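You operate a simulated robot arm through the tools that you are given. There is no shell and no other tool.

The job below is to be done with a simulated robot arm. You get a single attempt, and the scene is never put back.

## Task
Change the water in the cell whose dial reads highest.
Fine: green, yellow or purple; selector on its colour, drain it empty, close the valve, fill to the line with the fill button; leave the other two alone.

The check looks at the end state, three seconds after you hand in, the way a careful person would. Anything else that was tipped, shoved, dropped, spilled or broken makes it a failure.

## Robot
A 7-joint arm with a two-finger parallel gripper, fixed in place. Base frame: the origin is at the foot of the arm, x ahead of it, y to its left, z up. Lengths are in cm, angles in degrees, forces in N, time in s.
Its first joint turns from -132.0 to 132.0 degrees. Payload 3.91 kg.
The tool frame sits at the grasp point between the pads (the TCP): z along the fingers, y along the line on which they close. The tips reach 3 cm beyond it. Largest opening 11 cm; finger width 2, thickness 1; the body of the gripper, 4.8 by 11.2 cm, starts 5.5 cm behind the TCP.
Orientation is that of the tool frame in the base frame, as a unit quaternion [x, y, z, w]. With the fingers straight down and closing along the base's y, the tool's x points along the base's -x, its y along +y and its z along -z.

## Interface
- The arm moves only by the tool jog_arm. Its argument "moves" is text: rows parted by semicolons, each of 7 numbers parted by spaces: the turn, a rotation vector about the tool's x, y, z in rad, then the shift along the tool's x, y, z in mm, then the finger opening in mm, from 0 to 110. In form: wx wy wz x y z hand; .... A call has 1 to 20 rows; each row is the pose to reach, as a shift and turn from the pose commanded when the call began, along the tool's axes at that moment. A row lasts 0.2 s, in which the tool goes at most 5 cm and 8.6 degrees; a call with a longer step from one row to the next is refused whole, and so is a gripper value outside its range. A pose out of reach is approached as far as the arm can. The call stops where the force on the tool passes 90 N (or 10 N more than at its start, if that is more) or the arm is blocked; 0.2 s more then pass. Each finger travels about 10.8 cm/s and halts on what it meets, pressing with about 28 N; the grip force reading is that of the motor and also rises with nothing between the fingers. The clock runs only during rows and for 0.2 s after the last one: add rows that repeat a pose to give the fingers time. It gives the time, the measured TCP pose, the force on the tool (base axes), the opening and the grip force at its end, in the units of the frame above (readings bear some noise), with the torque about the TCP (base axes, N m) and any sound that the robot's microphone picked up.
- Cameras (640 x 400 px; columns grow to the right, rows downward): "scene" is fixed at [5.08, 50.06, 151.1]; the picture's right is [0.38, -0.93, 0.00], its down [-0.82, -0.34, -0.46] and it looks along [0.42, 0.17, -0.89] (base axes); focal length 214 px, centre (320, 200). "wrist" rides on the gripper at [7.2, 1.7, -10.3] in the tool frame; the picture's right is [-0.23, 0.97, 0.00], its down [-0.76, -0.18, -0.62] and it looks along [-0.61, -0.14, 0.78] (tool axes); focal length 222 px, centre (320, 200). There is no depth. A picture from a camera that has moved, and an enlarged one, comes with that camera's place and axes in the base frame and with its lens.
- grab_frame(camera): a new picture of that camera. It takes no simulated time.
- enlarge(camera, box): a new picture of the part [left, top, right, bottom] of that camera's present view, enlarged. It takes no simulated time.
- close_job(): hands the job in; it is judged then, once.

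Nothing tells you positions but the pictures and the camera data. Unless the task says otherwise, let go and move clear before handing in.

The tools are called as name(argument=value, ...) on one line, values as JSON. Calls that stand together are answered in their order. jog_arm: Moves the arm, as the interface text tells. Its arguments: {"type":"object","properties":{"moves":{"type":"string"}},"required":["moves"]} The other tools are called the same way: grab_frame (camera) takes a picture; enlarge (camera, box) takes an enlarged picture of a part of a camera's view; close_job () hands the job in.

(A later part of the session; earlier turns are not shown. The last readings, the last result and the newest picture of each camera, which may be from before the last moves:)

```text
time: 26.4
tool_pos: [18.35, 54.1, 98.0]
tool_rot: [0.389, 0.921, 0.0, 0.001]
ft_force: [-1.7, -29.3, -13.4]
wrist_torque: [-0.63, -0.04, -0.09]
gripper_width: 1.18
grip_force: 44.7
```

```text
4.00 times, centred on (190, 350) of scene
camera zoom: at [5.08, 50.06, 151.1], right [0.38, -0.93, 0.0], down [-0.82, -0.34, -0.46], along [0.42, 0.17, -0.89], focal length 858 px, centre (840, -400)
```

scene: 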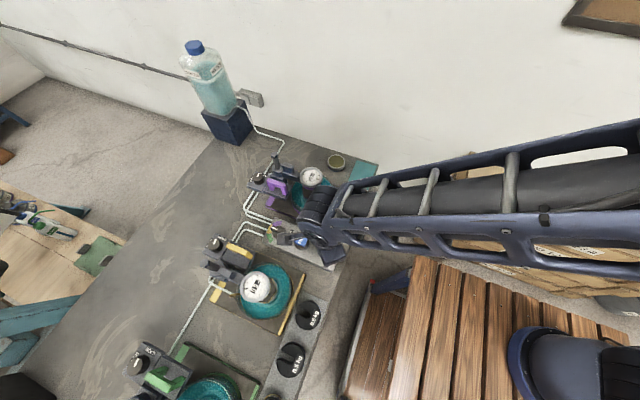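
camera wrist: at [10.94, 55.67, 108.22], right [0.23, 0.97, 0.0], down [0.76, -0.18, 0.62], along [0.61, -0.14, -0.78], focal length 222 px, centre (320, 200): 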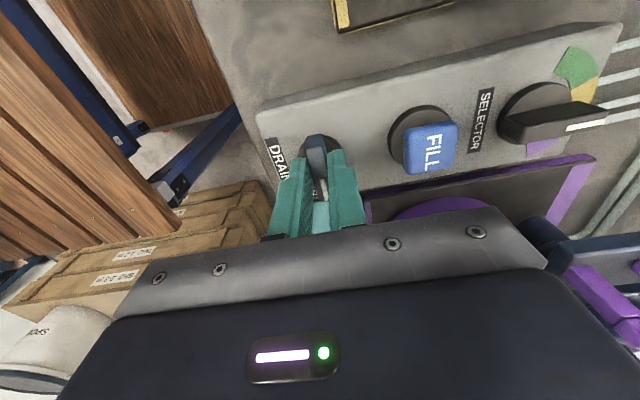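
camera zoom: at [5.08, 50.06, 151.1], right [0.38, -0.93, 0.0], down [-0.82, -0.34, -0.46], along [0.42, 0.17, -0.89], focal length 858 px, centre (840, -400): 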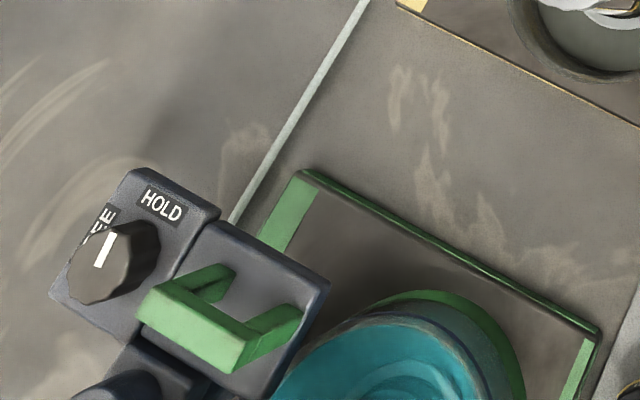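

The yellow cell now shows bare grey floor, so it's about empty, and green is unchanged. I'll relax the side load and give it a few more seconds to be sure.

jog_arm(moves="0 0 0 -0.7 -0.7 0 5; 0 0 0 -1.4 -1.4 0 5; 0 0 0 -1.4 -1.4 0 5; 0 0 0 -1.4 -1.4 0 5; 0 0 0 -1.4 -1.4 0 5; 0 0 0 -1.4 -1.4 0 5; 0 0 0 -1.4 -1.4 0 5; 0 0 0 -1.4 -1.4 0 5; 0 0 0 -1.4 -1.4 0 5; 0 0 0 -1.4 -1.4 0 5; 0 0 0 -1.4 -1.4 0 5; 0 0 0 -1.4 -1.4 0 5; 0 0 0 -1.4 -1.4 0 5; 0 0 0 -1.4 -1.4 0 5; 0 0 0 -1.4 -1.4 0 5")

enlarge(camera="scene", box=[224, 250, 304, 330])

enlarge(camera="scene", box=[230, 140, 390, 240])

```text
time: 29.6
tool_pos: [18.27, 54.21, 97.89]
tool_rot: [0.389, 0.921, 0.0, 0.0]
ft_force: [-11.7, 23.9, -23.7]
wrist_torque: [0.84, 0.55, 0.06]
gripper_width: 1.19
grip_force: 44.8
```

```text
5.00 times, centred on (264, 290) of scene
camera zoom: at [5.08, 50.06, 151.1], right [0.38, -0.93, 0.0], down [-0.82, -0.34, -0.46], along [0.42, 0.17, -0.89], focal length 1072 px, centre (600, -250)
```

zoom: 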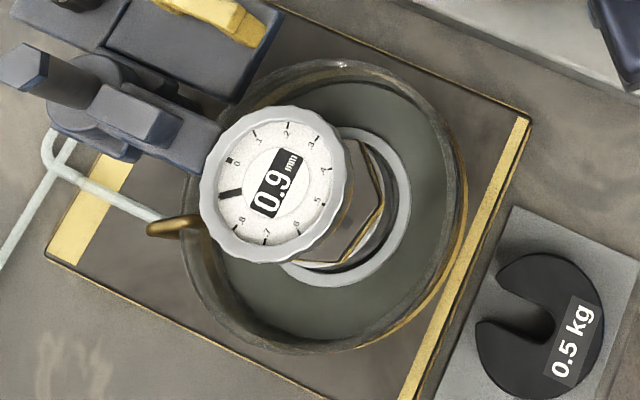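

```text
4.00 times, centred on (310, 190) of scene
camera zoom: at [5.08, 50.06, 151.1], right [0.38, -0.93, 0.0], down [-0.82, -0.34, -0.46], along [0.42, 0.17, -0.89], focal length 858 px, centre (360, 240)
```

zoom: 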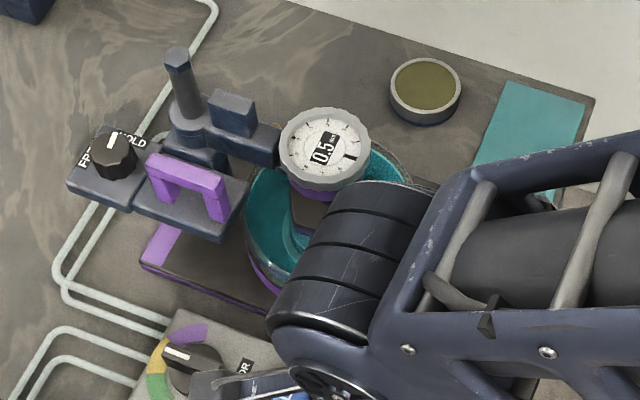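

Yellow is fully empty and purple is untouched. Now I'll turn the lever back to CLOSED.

jog_arm(moves="0 0 -0.1 0 0 0 5; 0 0 -0.22 0 0 0 5; 0 0 -0.34 0 0 0 5; 0 0 -0.46 0 0 0 5; 0 0 -0.58 0 0 0 5; 0 0 -0.70 0 0 0 5; 0 0 -0.80 0 0 0 5; 0 0 -0.80 0 0 0 5")

enlarge(camera="wrist", box=[240, 60, 400, 180])

```text
time: 31.4
tool_pos: [18.11, 53.99, 97.93]
tool_rot: [-0.002, 1.0, 0.0, 0.0]
ft_force: [-24.1, -8.3, 12.2]
wrist_torque: [-0.13, 1.25, -0.3]
gripper_width: 1.17
grip_force: 44.8
```

```text
3.33 times, centred on (320, 120) of wrist
camera zoom: at [10.96, 55.68, 108.23], right [0.22, 0.97, 0.0], down [0.76, -0.18, 0.62], along [0.61, -0.14, -0.78], focal length 740 px, centre (320, 467)
```

zoom: 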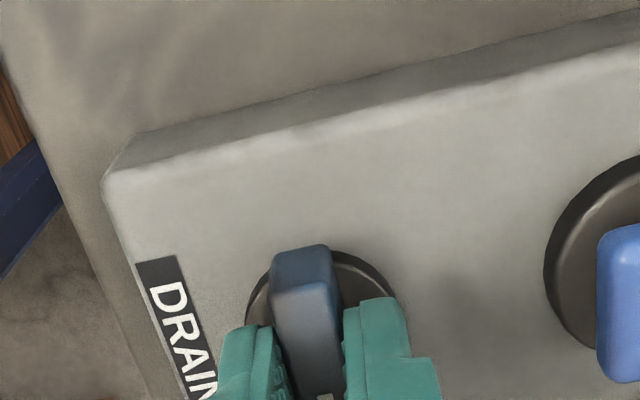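

The lever is back along +x, with a slight resisting torque that suggests the closed stop. I'll release, rise, and verify.

jog_arm(moves="0 0 0 0 0 0 20; 0 0 0 0 0 0 40; 0 0 0 0 0 0 40; 0 0 0 0 0 -30 40; 0 0 0 0 0 -60 40; 0 0 0 0 0 -80 40; 0 0 0 0 0 -80 40")

enlarge(camera="wrist", box=[264, 60, 392, 160])

enlarge(camera="scene", box=[200, 210, 360, 330])

```text
time: 33.0
tool_pos: [18.29, 54.12, 105.89]
tool_rot: [-0.001, 1.0, -0.001, 0.0]
ft_force: [0.6, 0.8, 0.2]
wrist_torque: [0.01, 0.01, 0.02]
gripper_width: 3.97
grip_force: 0.1
```

```text
4.00 times, centred on (328, 110) of wrist
camera zoom: at [11.03, 55.72, 116.23], right [0.23, 0.97, 0.0], down [0.76, -0.18, 0.62], along [0.61, -0.14, -0.78], focal length 888 px, centre (288, 560)
```

zoom: 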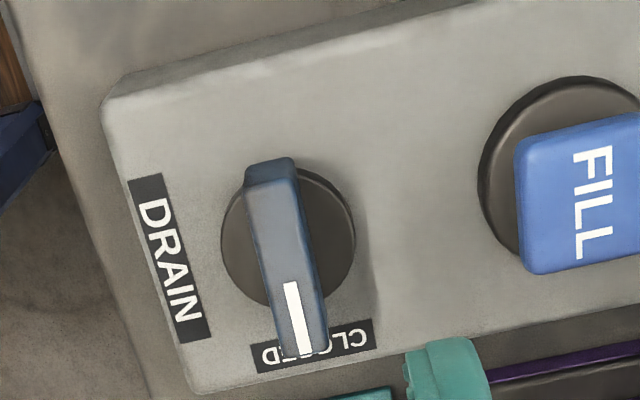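

```text
3.33 times, centred on (280, 270) of scene
camera zoom: at [5.08, 50.06, 151.1], right [0.38, -0.93, 0.0], down [-0.82, -0.34, -0.46], along [0.42, 0.17, -0.89], focal length 715 px, centre (453, -33)
```

zoom: 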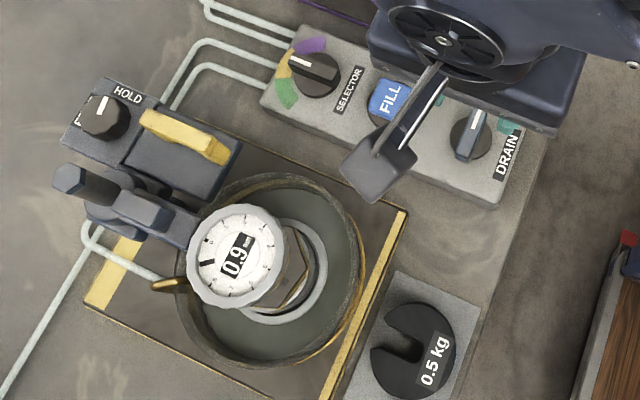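

The valve is closed at the same angle as at the start, the selector is on yellow, and the cell is empty. I'll move above FILL with the fingers closed, turned so the wrist camera also sees the yellow vessel.

jog_arm(moves="0 0 0.1428 0 6 -10 30; 0 0 0.2856 0 12 -20 20; 0 0 0.4284 0 18 -20 10; 0 0 0.5712 0 24 -20 0; 0 0 0.714 0 30 -20 0; 0 0 0.8568 0 36 -20 0; 0 0 0.9996 0 42 -20 0; 0 0 1.1424 0 48 -20 0; 0 0 1.2852 1 54 -20 0; 0 0 1.428 1 60 -20 0; 0 0 1.571 1 67 -20 0; 0 0 1.571 1 67 -20 0")

grab_frame(camera="wrist")

enlarge(camera="wrist", box=[60, 80, 280, 240])

grab_frame(camera="scene")

```text
time: 35.6
tool_pos: [18.17, 60.82, 107.9]
tool_rot: [0.706, 0.708, -0.001, 0.0]
ft_force: [-0.2, -0.1, -0.3]
wrist_torque: [-0.02, 0.0, -0.06]
gripper_width: 0.0
grip_force: 28.4
```

```text
taken
camera wrist: at [19.83, 68.06, 118.22], right [0.97, -0.23, 0.0], down [-0.18, -0.76, 0.62], along [-0.14, -0.61, -0.78], focal length 222 px, centre (320, 200)
```

wrist: 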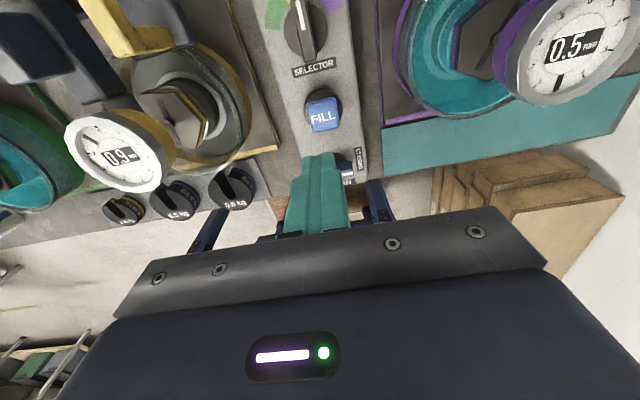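

```text
2.50 times, centred on (170, 160) of wrist
camera zoom: at [19.83, 68.06, 118.22], right [0.97, -0.23, 0.0], down [-0.18, -0.76, 0.62], along [-0.14, -0.61, -0.78], focal length 555 px, centre (695, 300)
```

zoom: 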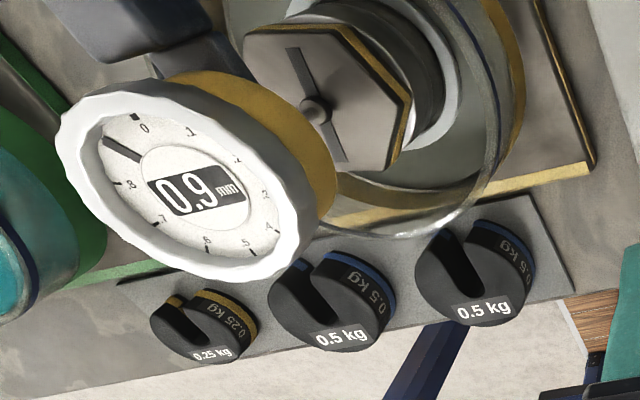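

```text
taken
```

scene: 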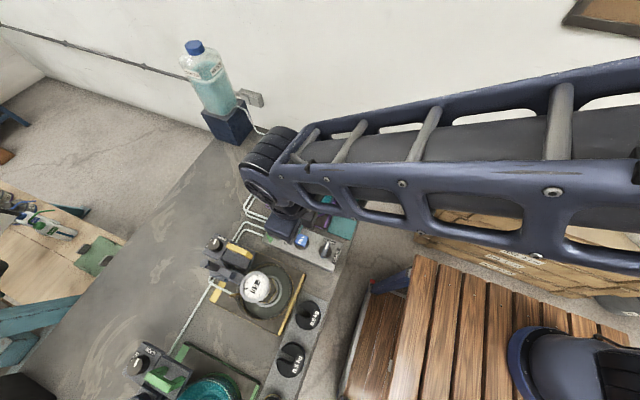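

From here I can see the empty yellow vessel through its clear wall, with a blue line on it. I'll zoom in to place the line.

enlarge(camera="wrist", box=[176, 40, 272, 180])

enlarge(camera="wrist", box=[380, 0, 540, 130])

enlarge(camera="scene", box=[232, 258, 296, 322])

enlarge(camera="wrist", box=[290, 70, 354, 150])

```text
2.86 times, centred on (224, 110) of wrist
camera zoom: at [19.83, 68.06, 118.22], right [0.97, -0.23, 0.0], down [-0.18, -0.76, 0.62], along [-0.14, -0.61, -0.78], focal length 635 px, centre (594, 457)
```

zoom: 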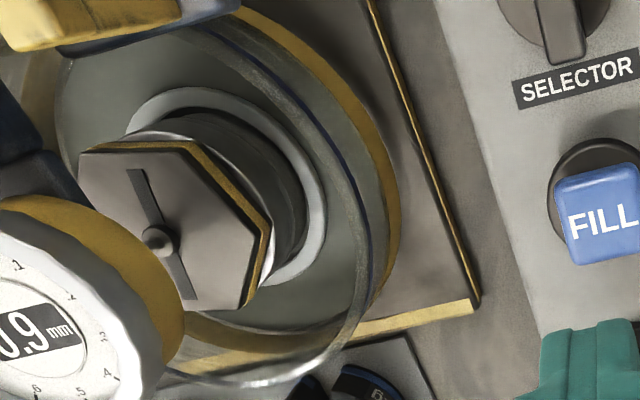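

```text
3.08 times, centred on (460, 65) of wrist
camera zoom: at [19.83, 68.06, 118.22], right [0.97, -0.23, 0.0], down [-0.18, -0.76, 0.62], along [-0.14, -0.61, -0.78], focal length 684 px, centre (-111, 615)
```

zoom: 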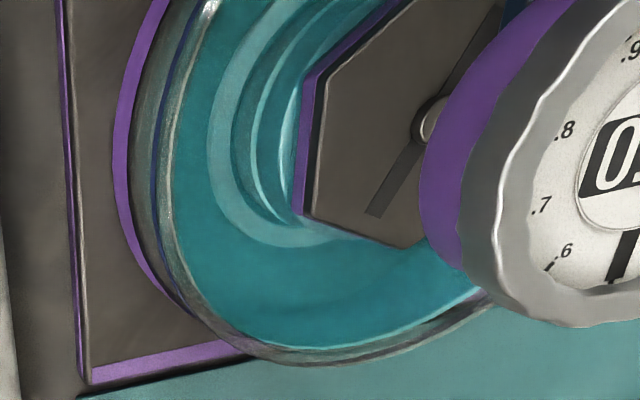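

```text
6.25 times, centred on (264, 290) of scene
camera zoom: at [5.08, 50.06, 151.1], right [0.38, -0.93, 0.0], down [-0.82, -0.34, -0.46], along [0.42, 0.17, -0.89], focal length 1340 px, centre (670, -362)
```

zoom: 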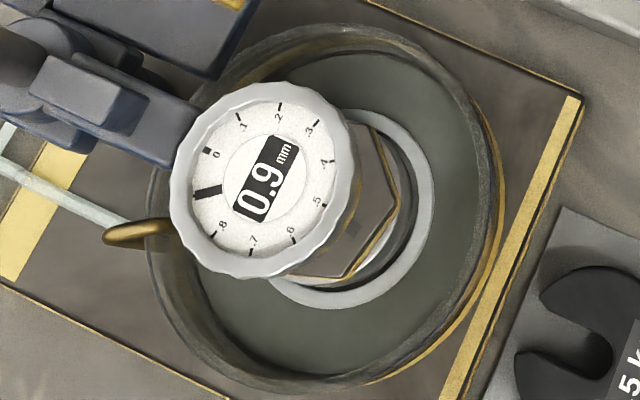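

```text
5.00 times, centred on (322, 110) of wrist
camera zoom: at [19.83, 68.06, 118.22], right [0.97, -0.23, 0.0], down [-0.18, -0.76, 0.62], along [-0.14, -0.61, -0.78], focal length 1111 px, centre (310, 650)
```

zoom: 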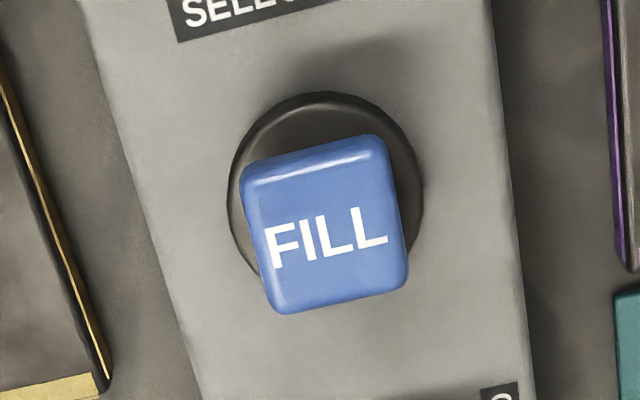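

I'll zoom further on the near wall of the yellow vessel to locate the rim, the blue line and the base.

enlarge(camera="wrist", box=[208, 48, 256, 98])

enlarge(camera="wrist", box=[200, 90, 256, 180])

```text
8.00 times, centred on (232, 73) of wrist
camera zoom: at [19.83, 68.06, 118.22], right [0.97, -0.23, 0.0], down [-0.18, -0.76, 0.62], along [-0.14, -0.61, -0.78], focal length 1777 px, centre (1024, 1216)
```

zoom: 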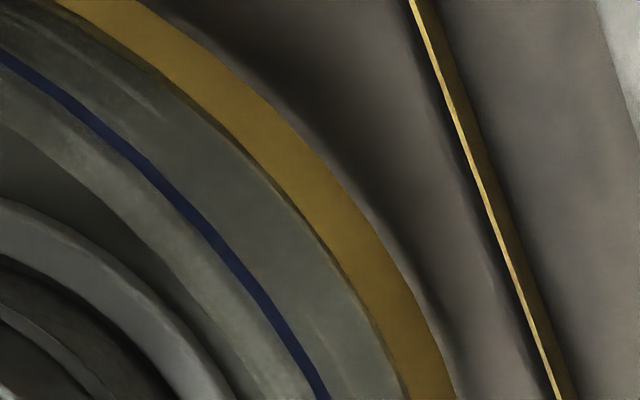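

```text
4.44 times, centred on (228, 135) of wrist
camera zoom: at [19.83, 68.06, 118.22], right [0.97, -0.23, 0.0], down [-0.18, -0.76, 0.62], along [-0.14, -0.61, -0.78], focal length 987 px, centre (729, 489)
```

zoom: 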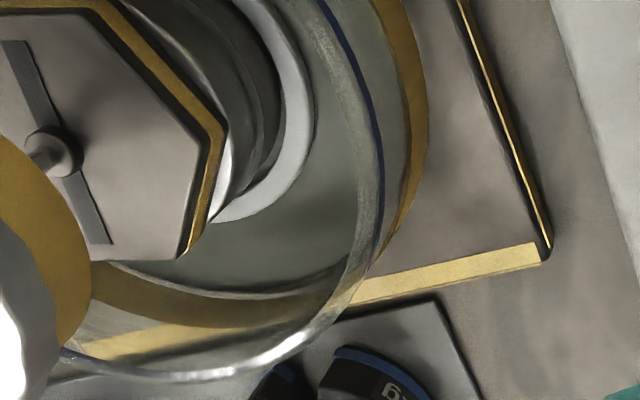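

The rim is near z≈96.2, the blue line near 94.6, and the base near 92.2; wetted wall shows teal up to the water level. I'll lower the closed fingertips to just above the FILL button.

jog_arm(moves="0 0 0 1.5 2 30 0; 0 0 0 1.5 2 60 0; 0 0 0 1.5 2 76 0; 0 0 0 1.5 2 84 0; 0 0 0 1.5 2 86 0; 0 0 0 1.5 2 86 0")

grab_frame(camera="wrist")

enlarge(camera="wrist", box=[270, 100, 370, 180])

enlarge(camera="wrist", box=[60, 60, 240, 240])

enlarge(camera="scene", box=[180, 220, 340, 320])

```text
time: 37.0
tool_pos: [18.28, 60.94, 99.17]
tool_rot: [0.706, 0.708, 0.001, 0.0]
ft_force: [0.2, -0.1, 0.9]
wrist_torque: [-0.01, 0.02, 0.03]
gripper_width: 0.0
grip_force: 28.3
```

```text
taken
camera wrist: at [19.97, 68.24, 109.54], right [0.97, -0.23, 0.0], down [-0.18, -0.76, 0.62], along [-0.14, -0.61, -0.78], focal length 222 px, centre (320, 200)
```

wrist: 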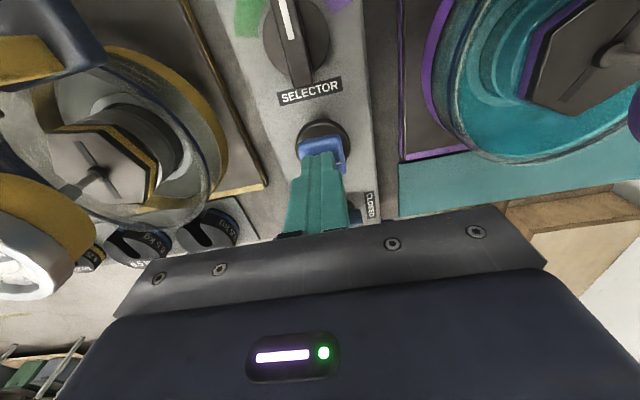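

```text
5.00 times, centred on (320, 140) of wrist
camera zoom: at [19.97, 68.24, 109.54], right [0.97, -0.23, 0.0], down [-0.18, -0.76, 0.62], along [-0.14, -0.61, -0.78], focal length 1111 px, centre (320, 500)
```

zoom: 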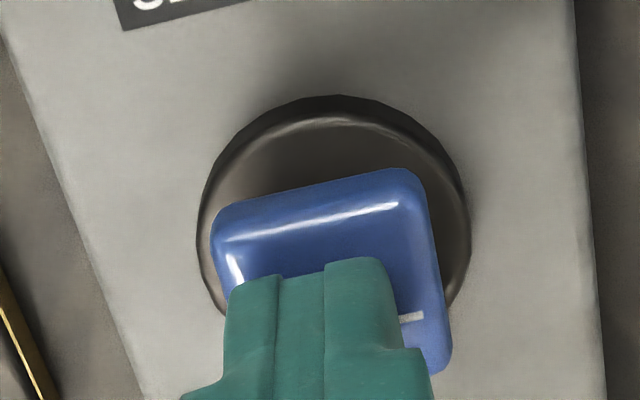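

```text
2.22 times, centred on (150, 150) of wrist
camera zoom: at [19.97, 68.24, 109.54], right [0.97, -0.23, 0.0], down [-0.18, -0.76, 0.62], along [-0.14, -0.61, -0.78], focal length 494 px, centre (698, 311)
```

zoom: 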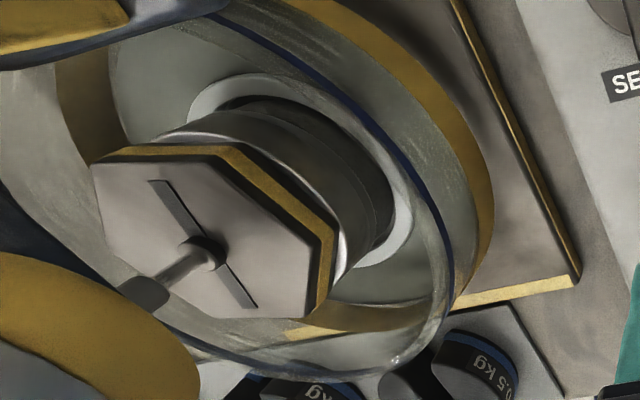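

```text
4.00 times, centred on (260, 270) of scene
camera zoom: at [5.08, 50.06, 151.1], right [0.38, -0.93, 0.0], down [-0.82, -0.34, -0.46], along [0.42, 0.17, -0.89], focal length 858 px, centre (560, -80)
```

zoom: 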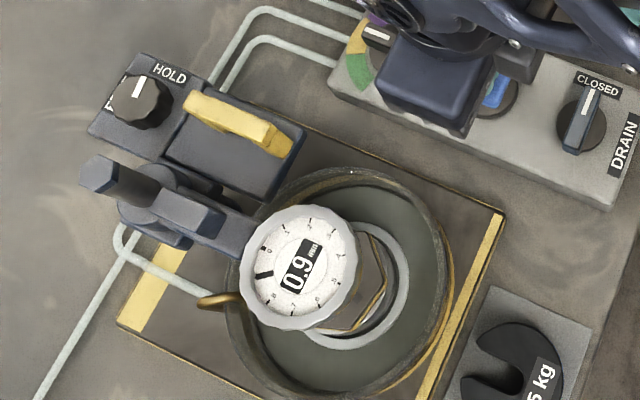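

The fingertips are just above the button, and the wrist view shows the vessel wall and blue line clearly. I'll press down in small steps and watch the force.

jog_arm(moves="0 0 0 0 0 2 0; 0 0 0 0 0 4 0; 0 0 0 0 0 5 0")

enlarge(camera="wrist", box=[60, 60, 240, 240])

enlarge(camera="wrist", box=[270, 100, 370, 180])

```text
time: 37.8
tool_pos: [18.42, 60.96, 98.76]
tool_rot: [0.706, 0.708, 0.0, -0.001]
ft_force: [-1.4, 0.0, 2.6]
wrist_torque: [0.04, 0.06, -0.03]
gripper_width: 0.01
grip_force: 27.6
```

```text
2.22 times, centred on (150, 150) of wrist
camera zoom: at [19.99, 68.24, 109.1], right [0.97, -0.23, 0.0], down [-0.18, -0.76, 0.62], along [-0.14, -0.61, -0.78], focal length 494 px, centre (698, 311)
```

zoom: 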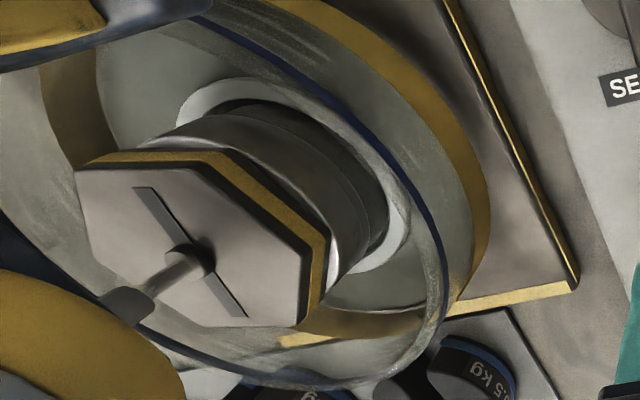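

```text
5.00 times, centred on (320, 140) of wrist
camera zoom: at [19.99, 68.24, 109.1], right [0.97, -0.23, 0.0], down [-0.18, -0.76, 0.62], along [-0.14, -0.61, -0.78], focal length 1111 px, centre (320, 500)
```

zoom: 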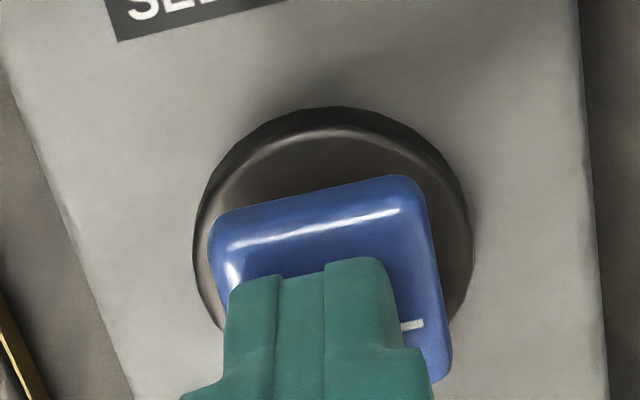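

There's light contact at about 2.6 N and no water yet. I'll press another 2 mm.

jog_arm(moves="0 0 0 0 0 1 0; 0 0 0 0 0 2 0")

enlarge(camera="wrist", box=[60, 60, 240, 240])

```text
time: 38.4
tool_pos: [18.18, 60.99, 98.67]
tool_rot: [0.707, 0.707, 0.0, 0.0]
ft_force: [0.4, 1.0, 3.3]
wrist_torque: [0.04, -0.01, 0.03]
gripper_width: 0.02
grip_force: 28.6
```

```text
2.22 times, centred on (150, 150) of wrist
camera zoom: at [20.02, 68.23, 108.9], right [0.97, -0.23, 0.0], down [-0.18, -0.76, 0.62], along [-0.14, -0.61, -0.78], focal length 494 px, centre (698, 311)
```

zoom: 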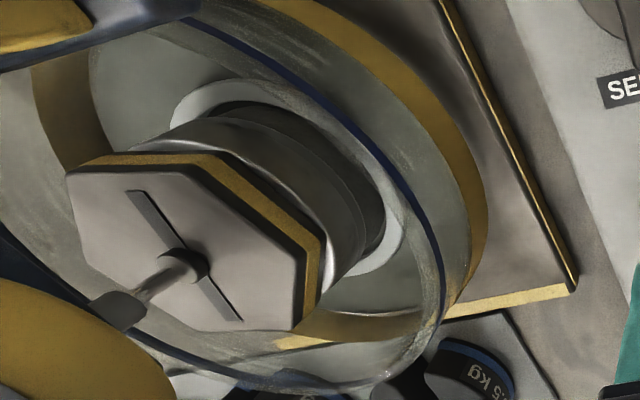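

The force is still light at 3.3 N and the cell is still dry. I'll press 2 mm more.

jog_arm(moves="0 0 0 0 0 1 0; 0 0 0 0 0 2 0")

enlarge(camera="wrist", box=[60, 60, 240, 240])

```text
time: 39.0
tool_pos: [18.32, 60.99, 98.38]
tool_rot: [0.706, 0.708, -0.001, 0.0]
ft_force: [0.2, 3.3, 4.3]
wrist_torque: [0.09, -0.02, 0.0]
gripper_width: 0.0
grip_force: 28.0
heard: click
```

```text
2.22 times, centred on (150, 150) of wrist
camera zoom: at [20.01, 68.22, 108.69], right [0.97, -0.23, 0.0], down [-0.18, -0.76, 0.62], along [-0.14, -0.61, -0.78], focal length 494 px, centre (698, 311)
```

zoom: 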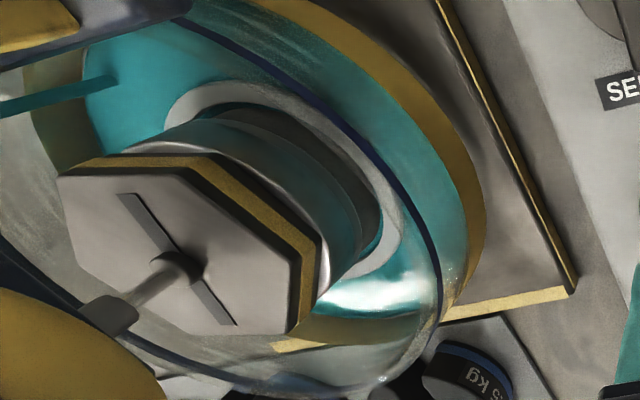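

A click, and water is now flowing into the yellow cell. I'll lift off straight away to learn whether flow stops on release and how much came in.

jog_arm(moves="0 0 0 0 0 -5 0")

enlarge(camera="wrist", box=[60, 60, 240, 240])

enlarge(camera="scene", box=[180, 220, 340, 320])

```text
time: 39.4
tool_pos: [18.34, 60.81, 98.84]
tool_rot: [0.706, 0.708, 0.0, 0.001]
ft_force: [1.3, 0.6, 1.9]
wrist_torque: [0.01, 0.0, 0.0]
gripper_width: 0.0
grip_force: 27.7
```

```text
2.22 times, centred on (150, 150) of wrist
camera zoom: at [20.01, 68.21, 109.14], right [0.97, -0.23, 0.0], down [-0.18, -0.76, 0.62], along [-0.14, -0.61, -0.78], focal length 494 px, centre (698, 311)
```

zoom: 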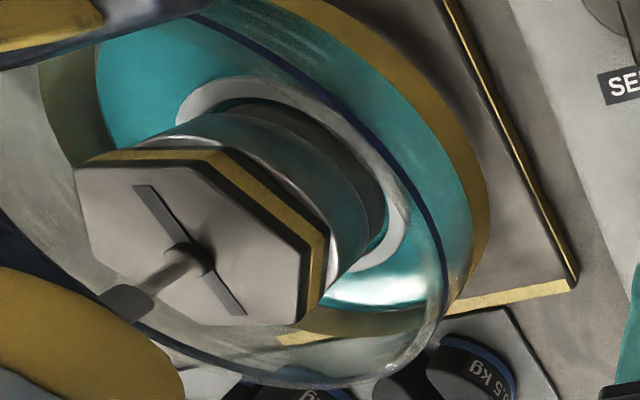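

```text
4.00 times, centred on (260, 270) of scene
camera zoom: at [5.08, 50.06, 151.1], right [0.38, -0.93, 0.0], down [-0.82, -0.34, -0.46], along [0.42, 0.17, -0.89], focal length 858 px, centre (560, -80)
```

zoom: 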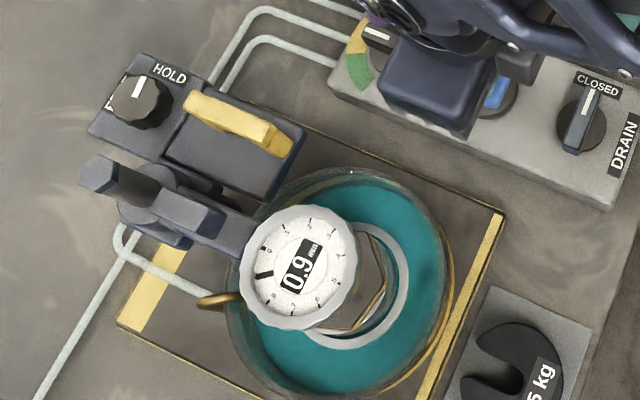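

The stream stops on release, so FILL is momentary, and the cell now has a shallow layer. I'll fill in short, measured presses and check the level against the blue line after each.

jog_arm(moves="0 0 0 0 0 5.5 0; 0 0 0 0 0 5.5 0; 0 0 0 0 0 5.5 0; 0 0 0 0 0 0 0; 0 0 0 0 0 0 0")

enlarge(camera="wrist", box=[60, 60, 240, 240])

enlarge(camera="scene", box=[180, 220, 340, 320])

```text
time: 40.6
tool_pos: [18.36, 60.83, 98.79]
tool_rot: [0.706, 0.708, 0.0, 0.001]
ft_force: [0.2, -0.2, 2.0]
wrist_torque: [-0.01, 0.01, 0.02]
gripper_width: 0.01
grip_force: 27.9
heard: click
```

```text
2.22 times, centred on (150, 150) of wrist
camera zoom: at [19.98, 68.16, 109.15], right [0.97, -0.23, 0.0], down [-0.18, -0.76, 0.62], along [-0.14, -0.61, -0.78], focal length 494 px, centre (698, 311)
```

zoom: 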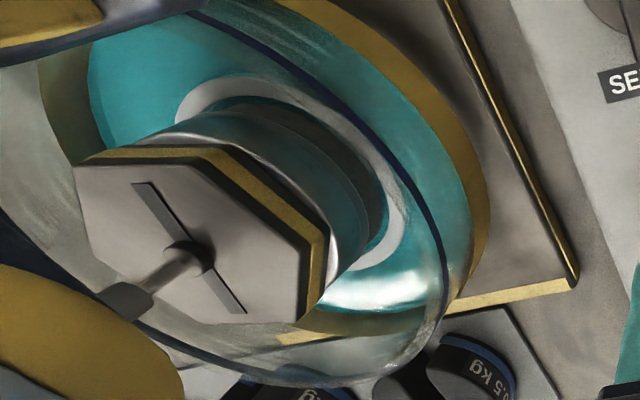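

```text
4.00 times, centred on (260, 270) of scene
camera zoom: at [5.08, 50.06, 151.1], right [0.38, -0.93, 0.0], down [-0.82, -0.34, -0.46], along [0.42, 0.17, -0.89], focal length 858 px, centre (560, -80)
```

zoom: 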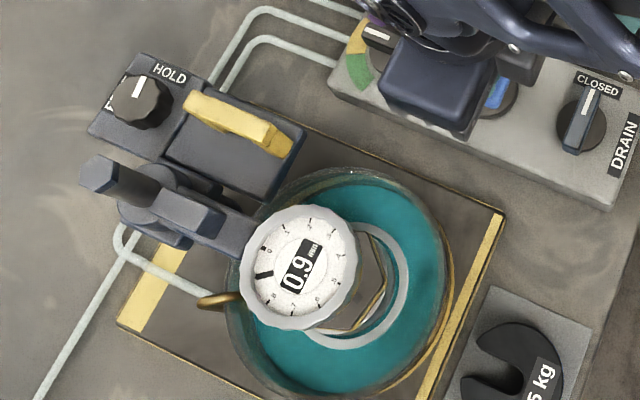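

Each short press adds only a few millimetres, and the line is still well above the water. I'll press for about 1.6 s and check again.

jog_arm(moves="0 0 0 0 0 5.5 0; 0 0 0 0 0 5.5 0; 0 0 0 0 0 5.5 0; 0 0 0 0 0 5.5 0; 0 0 0 0 0 5.5 0; 0 0 0 0 0 5.5 0; 0 0 0 0 0 5.5 0; 0 0 0 0 0 5.5 0; 0 0 0 0 0 0 0; 0 0 0 0 0 0 0")

enlarge(camera="wrist", box=[60, 60, 240, 240])

enlarge(camera="scene", box=[180, 220, 340, 320])

grab_frame(camera="wrist")

```text
time: 42.8
tool_pos: [18.38, 60.82, 98.85]
tool_rot: [0.707, 0.708, 0.0, 0.0]
ft_force: [0.1, 0.1, 2.7]
wrist_torque: [0.0, -0.01, 0.0]
gripper_width: 0.03
grip_force: 27.8
heard: click
```

```text
2.22 times, centred on (150, 150) of wrist
camera zoom: at [20.07, 68.12, 109.14], right [0.97, -0.23, 0.0], down [-0.18, -0.76, 0.62], along [-0.14, -0.61, -0.78], focal length 494 px, centre (698, 311)
```

zoom: 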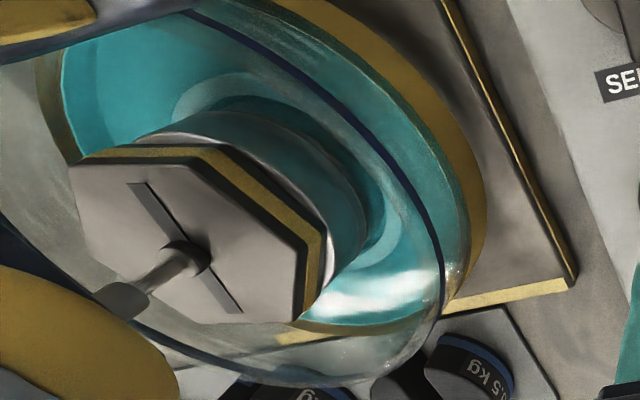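

```text
4.00 times, centred on (260, 270) of scene
camera zoom: at [5.08, 50.06, 151.1], right [0.38, -0.93, 0.0], down [-0.82, -0.34, -0.46], along [0.42, 0.17, -0.89], focal length 858 px, centre (560, -80)
```

zoom: 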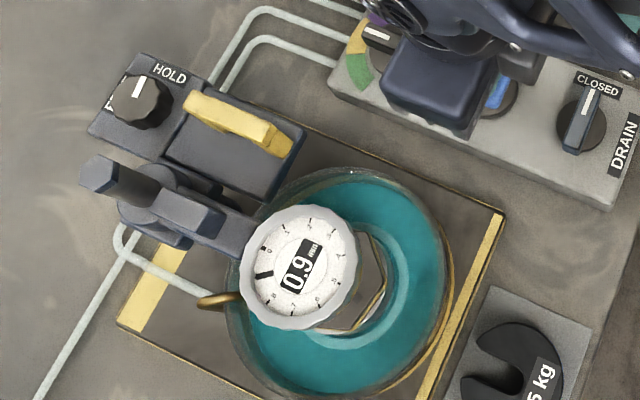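

```text
taken
camera wrist: at [20.07, 68.12, 109.14], right [0.97, -0.23, 0.0], down [-0.18, -0.76, 0.62], along [-0.14, -0.61, -0.78], focal length 222 px, centre (320, 200)
```

wrist: 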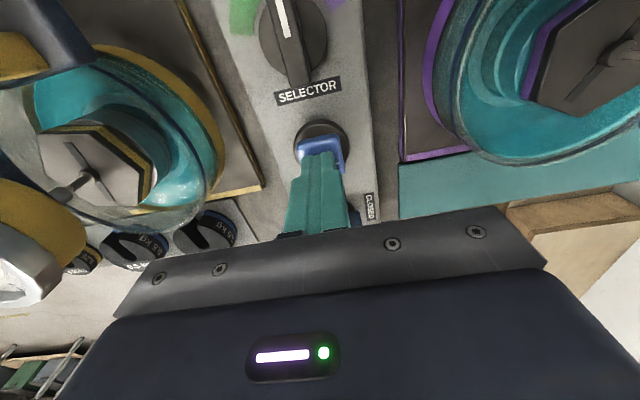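

The inner ring is now submerged and the water is rising about 0.5 cm per second. I'll zoom in tightly to compare the water edge with the blue line before continuing.

enlarge(camera="wrist", box=[120, 150, 230, 250])

enlarge(camera="wrist", box=[0, 50, 110, 200])

enlarge(camera="wrist", box=[400, 0, 600, 170])

enlarge(camera="scene", box=[232, 258, 296, 322])

```text
4.00 times, centred on (175, 200) of wrist
camera zoom: at [20.07, 68.12, 109.14], right [0.97, -0.23, 0.0], down [-0.18, -0.76, 0.62], along [-0.14, -0.61, -0.78], focal length 888 px, centre (900, 200)
```

zoom: 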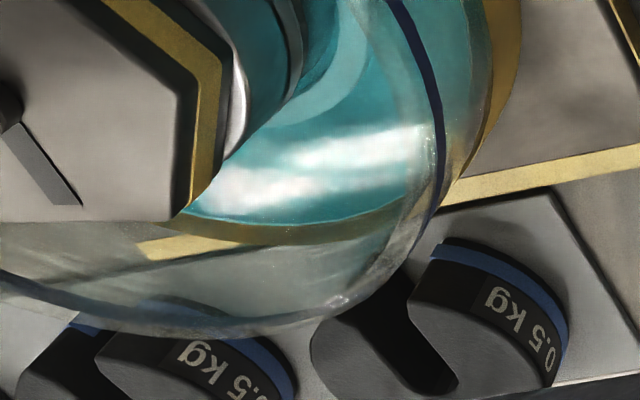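

```text
2.67 times, centred on (55, 125) of wrist
camera zoom: at [20.07, 68.12, 109.14], right [0.97, -0.23, 0.0], down [-0.18, -0.76, 0.62], along [-0.14, -0.61, -0.78], focal length 592 px, centre (1027, 400)
```

zoom: 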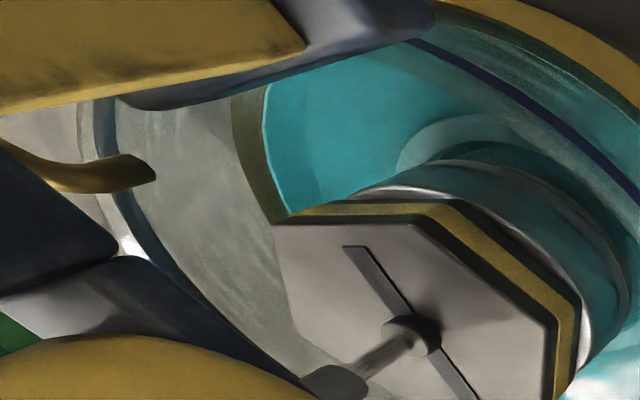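

```text
2.35 times, centred on (500, 85) of wrist
camera zoom: at [20.07, 68.12, 109.14], right [0.97, -0.23, 0.0], down [-0.18, -0.76, 0.62], along [-0.14, -0.61, -0.78], focal length 523 px, centre (-104, 471)
```

zoom: 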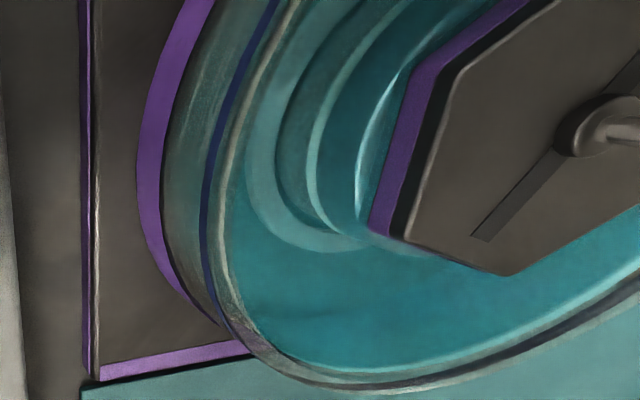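

```text
6.25 times, centred on (264, 290) of scene
camera zoom: at [5.08, 50.06, 151.1], right [0.38, -0.93, 0.0], down [-0.82, -0.34, -0.46], along [0.42, 0.17, -0.89], focal length 1340 px, centre (670, -362)
```

zoom: 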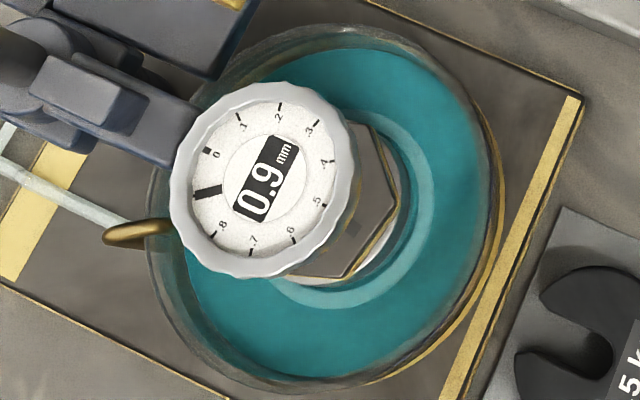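

Fitting the blue line as a circle puts it at z≈95.0, with the current water near z≈92.1, so almost 3 cm remain. I'll press for about 2.4 s and re-measure.

jog_arm(moves="0 0 0 0 0 5.5 0; 0 0 0 0 0 5.5 0; 0 0 0 0 0 5.5 0; 0 0 0 0 0 5.5 0; 0 0 0 0 0 5.5 0; 0 0 0 0 0 5.5 0; 0 0 0 0 0 5.5 0; 0 0 0 0 0 5.5 0; 0 0 0 0 0 5.5 0; 0 0 0 0 0 5.5 0; 0 0 0 0 0 5.5 0; 0 0 0 0 0 5.5 0; 0 0 0 0 0 0 0; 0 0 0 0 0 0 0")

enlarge(camera="wrist", box=[120, 150, 230, 250])

enlarge(camera="wrist", box=[0, 50, 110, 200])

enlarge(camera="scene", box=[232, 258, 296, 322])

```text
time: 45.8
tool_pos: [18.34, 60.88, 98.88]
tool_rot: [0.707, 0.707, -0.001, 0.0]
ft_force: [-0.9, 0.6, 2.0]
wrist_torque: [0.01, -0.06, 0.02]
gripper_width: 0.0
grip_force: 27.9
heard: click
```

```text
4.00 times, centred on (175, 200) of wrist
camera zoom: at [20.03, 68.16, 109.17], right [0.97, -0.23, 0.0], down [-0.18, -0.76, 0.62], along [-0.14, -0.61, -0.78], focal length 888 px, centre (900, 200)
```

zoom: 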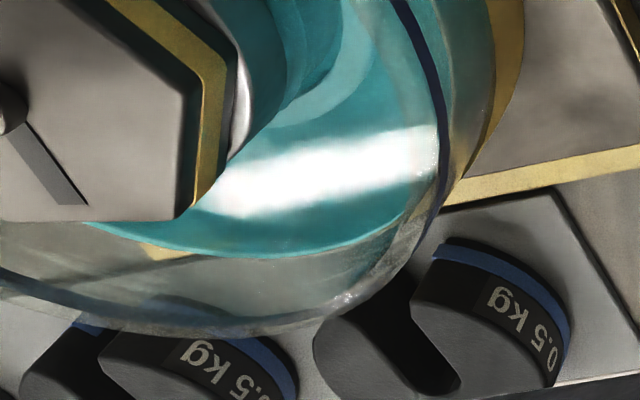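

```text
2.67 times, centred on (55, 125) of wrist
camera zoom: at [20.03, 68.16, 109.17], right [0.97, -0.23, 0.0], down [-0.18, -0.76, 0.62], along [-0.14, -0.61, -0.78], focal length 592 px, centre (1027, 400)
```

zoom: 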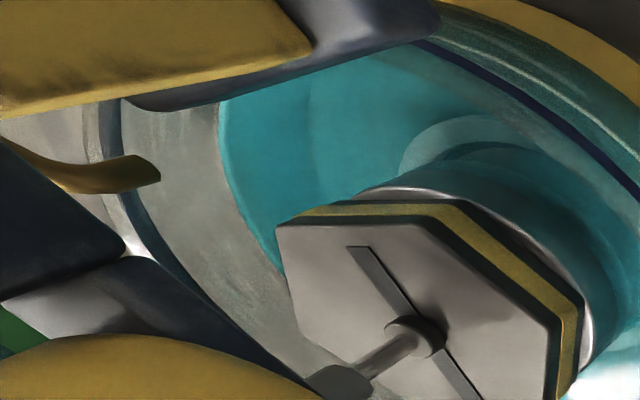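

```text
6.25 times, centred on (264, 290) of scene
camera zoom: at [5.08, 50.06, 151.1], right [0.38, -0.93, 0.0], down [-0.82, -0.34, -0.46], along [0.42, 0.17, -0.89], focal length 1340 px, centre (670, -362)
```

zoom: 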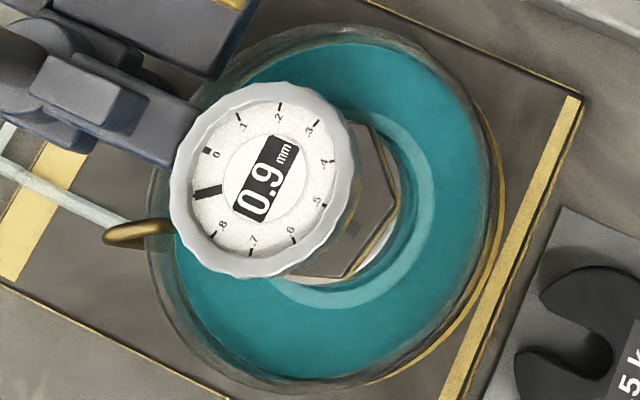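

The water is now near z≈93.4, rising 0.5 cm/s, with about 1.6 cm to go. I'll press for about 1.6 s more and check.

jog_arm(moves="0 0 0 0 0 5.5 0; 0 0 0 0 0 5.5 0; 0 0 0 0 0 5.5 0; 0 0 0 0 0 5.5 0; 0 0 0 0 0 5.5 0; 0 0 0 0 0 5.5 0; 0 0 0 0 0 5.5 0; 0 0 0 0 0 5.5 0; 0 0 0 0 0 0 0; 0 0 0 0 0 0 0")

enlarge(camera="wrist", box=[120, 150, 230, 250])

enlarge(camera="wrist", box=[0, 50, 110, 200])

enlarge(camera="scene", box=[232, 258, 296, 322])

```text
time: 48.0
tool_pos: [18.21, 60.95, 98.91]
tool_rot: [0.707, 0.707, 0.0, 0.0]
ft_force: [0.9, -0.4, 2.0]
wrist_torque: [0.02, -0.04, -0.01]
gripper_width: 0.0
grip_force: 28.0
heard: click
```

```text
4.00 times, centred on (175, 200) of wrist
camera zoom: at [20.03, 68.18, 109.19], right [0.97, -0.23, 0.0], down [-0.18, -0.76, 0.62], along [-0.14, -0.61, -0.78], focal length 888 px, centre (900, 200)
```

zoom: 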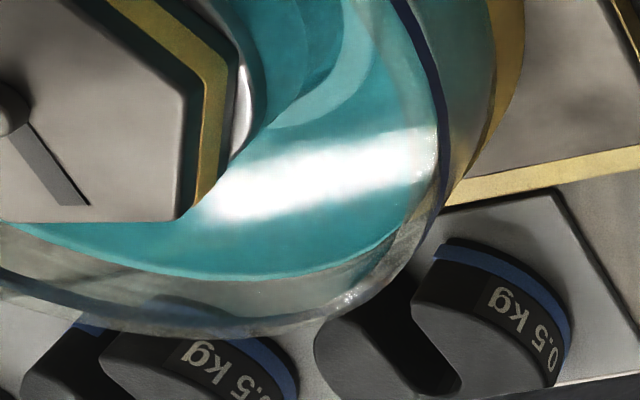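

```text
2.67 times, centred on (55, 125) of wrist
camera zoom: at [20.03, 68.18, 109.19], right [0.97, -0.23, 0.0], down [-0.18, -0.76, 0.62], along [-0.14, -0.61, -0.78], focal length 592 px, centre (1027, 400)
```

zoom: 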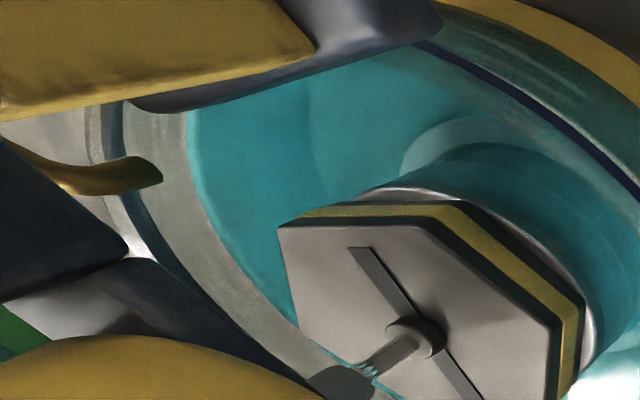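

```text
6.25 times, centred on (264, 290) of scene
camera zoom: at [5.08, 50.06, 151.1], right [0.38, -0.93, 0.0], down [-0.82, -0.34, -0.46], along [0.42, 0.17, -0.89], focal length 1340 px, centre (670, -362)
```

zoom: 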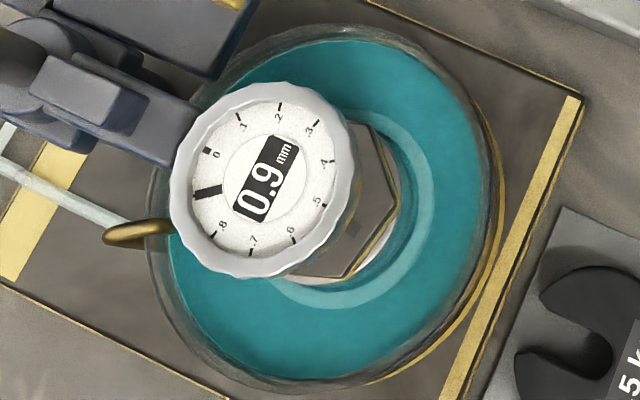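

The water is now near z≈94.1, with roughly 0.9 cm left. I'll do a 1 s press (about 0.5 cm) and then compare closely.

jog_arm(moves="0 0 0 0 0 5.5 0; 0 0 0 0 0 5.5 0; 0 0 0 0 0 5.5 0; 0 0 0 0 0 5.5 0; 0 0 0 0 0 5.5 0; 0 0 0 0 0 0 0; 0 0 0 0 0 0 0")

enlarge(camera="wrist", box=[120, 150, 230, 250])

enlarge(camera="wrist", box=[0, 50, 110, 200])

enlarge(camera="scene", box=[180, 220, 340, 320])

enlarge(camera="wrist", box=[400, 60, 510, 180])

```text
time: 49.6
tool_pos: [18.34, 60.82, 98.87]
tool_rot: [0.707, 0.707, 0.0, 0.0]
ft_force: [-0.4, -0.4, 3.4]
wrist_torque: [-0.03, 0.03, 0.0]
gripper_width: 0.0
grip_force: 27.8
heard: click
```

```text
4.00 times, centred on (175, 200) of wrist
camera zoom: at [20.02, 68.13, 109.19], right [0.97, -0.23, 0.0], down [-0.18, -0.76, 0.62], along [-0.14, -0.61, -0.78], focal length 888 px, centre (900, 200)
```

zoom: 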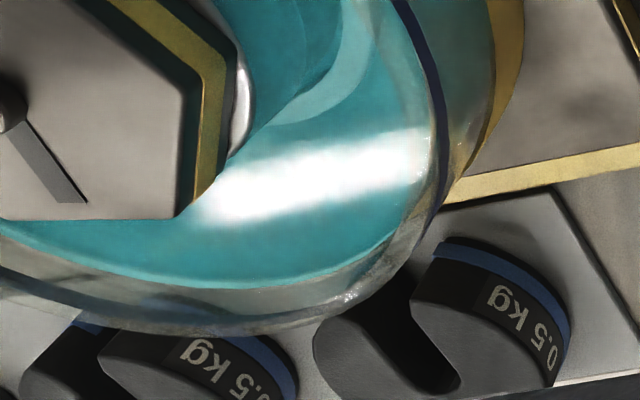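

```text
2.67 times, centred on (55, 125) of wrist
camera zoom: at [20.02, 68.13, 109.19], right [0.97, -0.23, 0.0], down [-0.18, -0.76, 0.62], along [-0.14, -0.61, -0.78], focal length 592 px, centre (1027, 400)
```

zoom: 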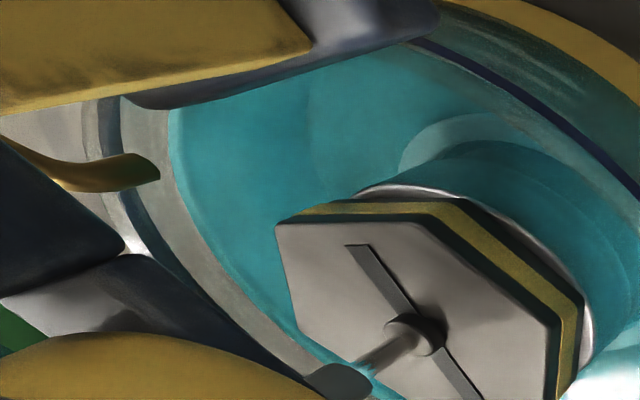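

```text
4.00 times, centred on (260, 270) of scene
camera zoom: at [5.08, 50.06, 151.1], right [0.38, -0.93, 0.0], down [-0.82, -0.34, -0.46], along [0.42, 0.17, -0.89], focal length 858 px, centre (560, -80)
```

zoom: 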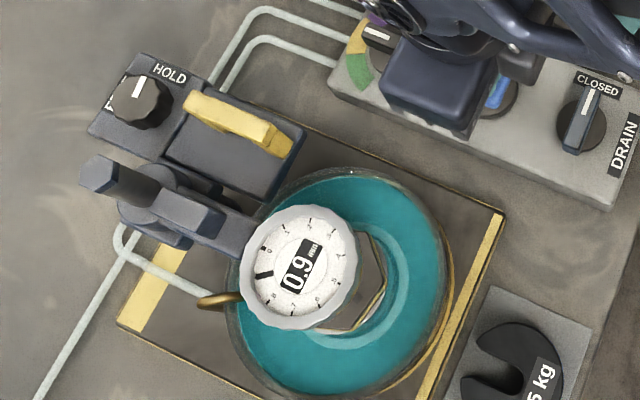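

```text
3.33 times, centred on (455, 120) of wrist
camera zoom: at [20.02, 68.13, 109.19], right [0.97, -0.23, 0.0], down [-0.18, -0.76, 0.62], along [-0.14, -0.61, -0.78], focal length 740 px, centre (-130, 467)
```

zoom: 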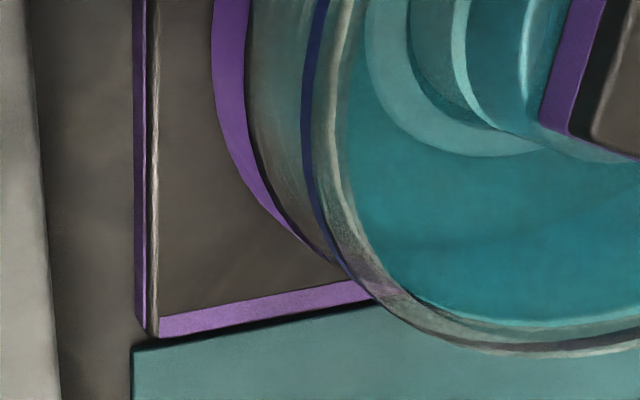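

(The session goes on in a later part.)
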